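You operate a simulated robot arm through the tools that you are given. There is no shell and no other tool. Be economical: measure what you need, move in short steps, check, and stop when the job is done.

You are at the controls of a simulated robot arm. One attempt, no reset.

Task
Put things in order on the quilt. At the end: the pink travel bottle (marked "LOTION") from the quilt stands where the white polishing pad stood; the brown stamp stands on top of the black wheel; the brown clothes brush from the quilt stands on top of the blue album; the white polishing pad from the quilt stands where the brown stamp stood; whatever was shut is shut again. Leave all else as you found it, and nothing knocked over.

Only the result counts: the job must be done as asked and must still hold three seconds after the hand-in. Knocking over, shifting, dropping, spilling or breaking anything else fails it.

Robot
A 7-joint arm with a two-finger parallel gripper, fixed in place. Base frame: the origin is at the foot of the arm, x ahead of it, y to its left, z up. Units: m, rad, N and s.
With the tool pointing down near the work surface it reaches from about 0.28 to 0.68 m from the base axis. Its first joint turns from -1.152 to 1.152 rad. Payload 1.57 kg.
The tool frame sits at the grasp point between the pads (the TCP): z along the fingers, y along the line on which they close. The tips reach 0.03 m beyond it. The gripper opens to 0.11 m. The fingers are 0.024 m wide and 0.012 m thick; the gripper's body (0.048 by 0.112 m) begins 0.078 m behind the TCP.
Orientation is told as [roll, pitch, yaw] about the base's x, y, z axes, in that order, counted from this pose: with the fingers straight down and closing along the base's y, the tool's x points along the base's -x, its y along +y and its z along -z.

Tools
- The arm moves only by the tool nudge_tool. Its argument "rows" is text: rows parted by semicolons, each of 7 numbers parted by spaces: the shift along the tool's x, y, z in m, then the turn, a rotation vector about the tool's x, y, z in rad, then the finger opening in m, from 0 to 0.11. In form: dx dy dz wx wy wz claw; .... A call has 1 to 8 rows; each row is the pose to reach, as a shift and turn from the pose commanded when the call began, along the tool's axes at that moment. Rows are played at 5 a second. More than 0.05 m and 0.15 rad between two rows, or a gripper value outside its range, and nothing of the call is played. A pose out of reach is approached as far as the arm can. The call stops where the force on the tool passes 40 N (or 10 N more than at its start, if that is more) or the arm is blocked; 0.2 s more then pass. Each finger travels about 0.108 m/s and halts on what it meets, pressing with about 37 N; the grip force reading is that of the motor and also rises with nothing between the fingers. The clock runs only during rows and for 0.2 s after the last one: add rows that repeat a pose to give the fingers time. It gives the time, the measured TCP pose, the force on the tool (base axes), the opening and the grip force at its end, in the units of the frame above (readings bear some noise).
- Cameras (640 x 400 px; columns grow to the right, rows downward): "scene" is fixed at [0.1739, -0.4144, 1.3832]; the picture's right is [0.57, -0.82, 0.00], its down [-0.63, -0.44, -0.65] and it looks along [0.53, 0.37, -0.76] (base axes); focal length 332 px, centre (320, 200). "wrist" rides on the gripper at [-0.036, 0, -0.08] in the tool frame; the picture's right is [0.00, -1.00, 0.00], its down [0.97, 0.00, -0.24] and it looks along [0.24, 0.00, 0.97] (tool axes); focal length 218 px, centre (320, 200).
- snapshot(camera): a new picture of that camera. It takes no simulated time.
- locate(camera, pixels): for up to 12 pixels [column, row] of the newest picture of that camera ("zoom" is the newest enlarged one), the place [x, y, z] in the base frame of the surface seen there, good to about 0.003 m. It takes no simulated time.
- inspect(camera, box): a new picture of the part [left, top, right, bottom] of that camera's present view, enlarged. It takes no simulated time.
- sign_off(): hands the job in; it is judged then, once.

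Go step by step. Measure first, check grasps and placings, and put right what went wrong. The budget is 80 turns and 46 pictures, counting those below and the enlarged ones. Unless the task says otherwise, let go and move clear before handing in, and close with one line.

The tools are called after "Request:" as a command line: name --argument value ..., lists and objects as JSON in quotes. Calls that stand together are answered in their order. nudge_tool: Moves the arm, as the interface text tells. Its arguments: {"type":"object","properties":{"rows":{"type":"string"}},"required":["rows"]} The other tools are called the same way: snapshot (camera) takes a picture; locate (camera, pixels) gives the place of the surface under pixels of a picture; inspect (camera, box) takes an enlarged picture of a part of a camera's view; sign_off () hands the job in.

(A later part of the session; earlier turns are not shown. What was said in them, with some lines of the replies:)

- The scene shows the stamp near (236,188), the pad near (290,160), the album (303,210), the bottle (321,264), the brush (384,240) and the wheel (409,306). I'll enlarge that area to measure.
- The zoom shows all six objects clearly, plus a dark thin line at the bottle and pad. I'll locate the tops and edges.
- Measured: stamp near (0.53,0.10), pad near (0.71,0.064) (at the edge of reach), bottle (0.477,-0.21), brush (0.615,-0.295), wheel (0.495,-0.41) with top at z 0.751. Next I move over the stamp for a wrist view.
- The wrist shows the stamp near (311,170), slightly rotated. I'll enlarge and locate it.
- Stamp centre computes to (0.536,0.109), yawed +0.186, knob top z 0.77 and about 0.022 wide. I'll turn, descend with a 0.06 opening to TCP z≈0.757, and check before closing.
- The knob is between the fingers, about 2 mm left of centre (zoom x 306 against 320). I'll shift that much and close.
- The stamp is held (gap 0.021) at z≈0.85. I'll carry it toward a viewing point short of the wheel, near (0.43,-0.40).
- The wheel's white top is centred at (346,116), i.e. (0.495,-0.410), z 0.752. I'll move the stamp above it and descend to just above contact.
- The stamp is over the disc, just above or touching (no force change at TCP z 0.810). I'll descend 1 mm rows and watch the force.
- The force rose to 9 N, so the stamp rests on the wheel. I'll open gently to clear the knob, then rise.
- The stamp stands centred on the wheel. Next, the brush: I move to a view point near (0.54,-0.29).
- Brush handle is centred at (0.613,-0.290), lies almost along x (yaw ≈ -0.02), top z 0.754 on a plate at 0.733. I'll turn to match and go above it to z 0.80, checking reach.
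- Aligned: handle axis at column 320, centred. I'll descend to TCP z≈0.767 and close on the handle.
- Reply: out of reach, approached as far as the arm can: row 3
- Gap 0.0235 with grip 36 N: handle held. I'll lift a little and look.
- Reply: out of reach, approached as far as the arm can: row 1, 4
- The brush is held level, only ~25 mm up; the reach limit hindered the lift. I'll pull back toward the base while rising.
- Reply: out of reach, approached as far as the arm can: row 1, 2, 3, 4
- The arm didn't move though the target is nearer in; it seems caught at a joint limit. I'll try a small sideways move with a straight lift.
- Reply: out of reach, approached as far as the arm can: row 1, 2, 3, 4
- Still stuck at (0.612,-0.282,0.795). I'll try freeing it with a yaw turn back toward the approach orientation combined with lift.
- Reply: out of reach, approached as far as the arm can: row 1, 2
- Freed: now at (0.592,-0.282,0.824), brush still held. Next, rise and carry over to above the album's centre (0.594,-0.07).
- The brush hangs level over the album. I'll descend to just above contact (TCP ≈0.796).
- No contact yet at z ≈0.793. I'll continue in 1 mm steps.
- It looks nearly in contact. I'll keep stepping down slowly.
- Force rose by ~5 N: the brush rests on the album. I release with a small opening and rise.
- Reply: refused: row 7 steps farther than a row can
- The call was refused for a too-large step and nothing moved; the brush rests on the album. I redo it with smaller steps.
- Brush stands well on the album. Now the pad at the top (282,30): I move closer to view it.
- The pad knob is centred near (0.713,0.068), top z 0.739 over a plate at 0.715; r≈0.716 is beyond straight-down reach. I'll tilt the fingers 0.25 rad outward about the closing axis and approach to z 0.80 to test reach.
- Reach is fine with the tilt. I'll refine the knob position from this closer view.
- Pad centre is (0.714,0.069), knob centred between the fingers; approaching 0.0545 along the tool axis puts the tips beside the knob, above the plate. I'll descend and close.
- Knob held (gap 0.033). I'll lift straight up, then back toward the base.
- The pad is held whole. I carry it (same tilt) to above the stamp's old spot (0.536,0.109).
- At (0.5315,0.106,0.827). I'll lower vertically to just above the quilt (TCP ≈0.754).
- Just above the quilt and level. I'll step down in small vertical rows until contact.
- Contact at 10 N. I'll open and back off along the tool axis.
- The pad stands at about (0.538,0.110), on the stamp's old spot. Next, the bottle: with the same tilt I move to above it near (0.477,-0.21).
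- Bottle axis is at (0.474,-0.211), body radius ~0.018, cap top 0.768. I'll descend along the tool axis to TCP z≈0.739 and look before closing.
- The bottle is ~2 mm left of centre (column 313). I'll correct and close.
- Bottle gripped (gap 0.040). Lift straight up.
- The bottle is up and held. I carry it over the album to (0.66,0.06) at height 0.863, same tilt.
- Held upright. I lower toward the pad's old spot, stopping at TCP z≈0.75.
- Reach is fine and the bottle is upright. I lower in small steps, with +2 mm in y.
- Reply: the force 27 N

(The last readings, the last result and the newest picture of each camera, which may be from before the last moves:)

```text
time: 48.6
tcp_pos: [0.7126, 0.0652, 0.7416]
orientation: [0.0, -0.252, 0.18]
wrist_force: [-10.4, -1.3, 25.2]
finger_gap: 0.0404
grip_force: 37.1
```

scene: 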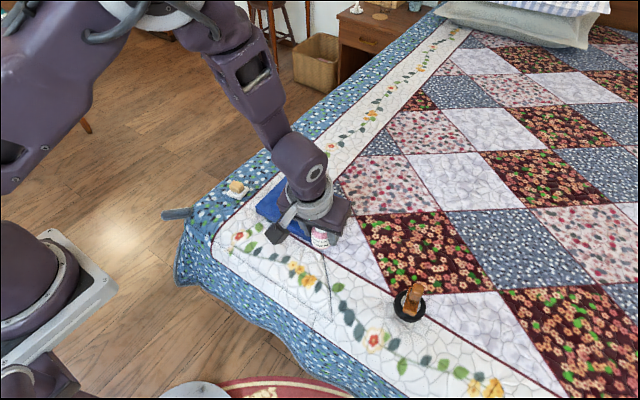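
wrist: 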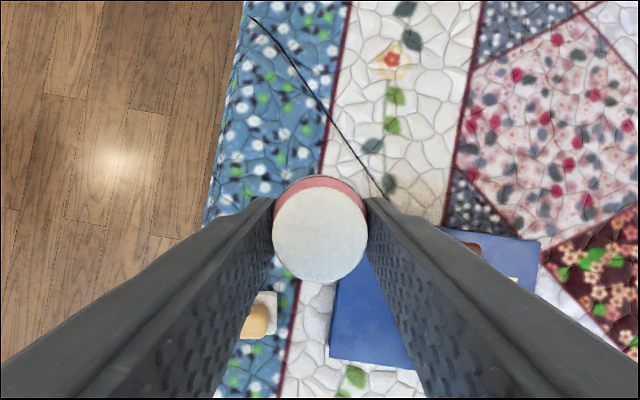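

Firm contact (25 N). I ease up 1 mm, open, and back off along the tool axis.

Request:
nudge_tool --rows "-0.00025 0 -0.001 0 0 0 0.025; -0.00025 0 -0.001 0 0 0 0.045; -0.00025 0 -0.001 0 0 0 0.065; -0.00025 0 -0.001 0 0 0 0.075; 0 0 -0.03 0 0 0 0.075; 0 0 -0.07 0 0 0 0.075; 0 0 -0.11 0 0 0 0.075; 0 0 -0.15 0 0 0 0.075"

Request:
snapshot --camera "wrist"

Request:
snapshot --camera "scene"

```text
time: 50.4
tcp_pos: [0.6729, 0.0585, 0.8828]
orientation: [-0.001, -0.249, 0.18]
wrist_force: [-0.7, -0.2, -0.9]
finger_gap: 0.0749
grip_force: 0.0
```

```text
11 pictures are left
```

wrist: 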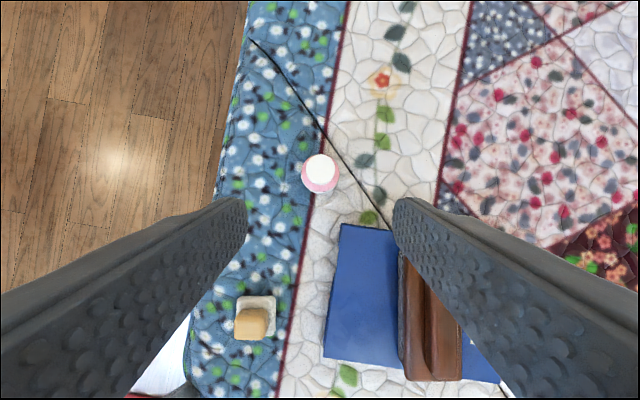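

```text
10 pictures are left
```

scene: 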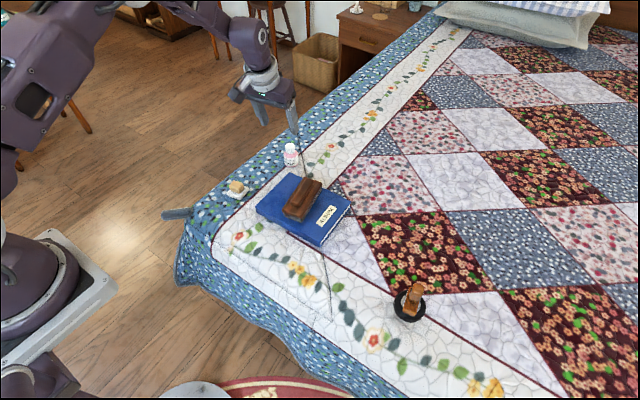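

All four objects stand as wanted, and the album corners at (257,210) and (350,205) are unchanged. A last measurement of the bottle and an enlarged check.

Request:
locate --camera "wrist" --pixels '[[321, 168], [308, 168], [334, 168], [321, 189]]'

Request:
inspect --camera "scene" --box '[220, 130, 440, 330]'

```text
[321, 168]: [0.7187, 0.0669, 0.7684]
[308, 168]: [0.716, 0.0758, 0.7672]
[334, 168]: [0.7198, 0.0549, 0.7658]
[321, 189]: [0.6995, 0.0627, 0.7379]
```

```text
2.00 times, centred on (330, 230) of scene
```

zoom: 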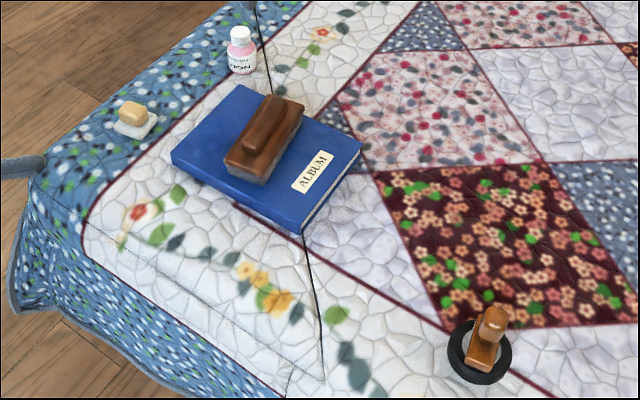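

The bottle is at (0.718,0.066), within about 4 mm of the pad's old spot. Everything is upright and the gripper is clear, so I hand in.

Request:
sign_off

```text
The job is handed in.
```

I moved all four items as asked and handed the job in. The stamp is on the wheel and the brush is on the album. The pad is about 3 mm from the stamp's old spot and the bottle about 4 mm from the pad's. Nothing was knocked over, nothing was opened, and the gripper was clear at hand-in.
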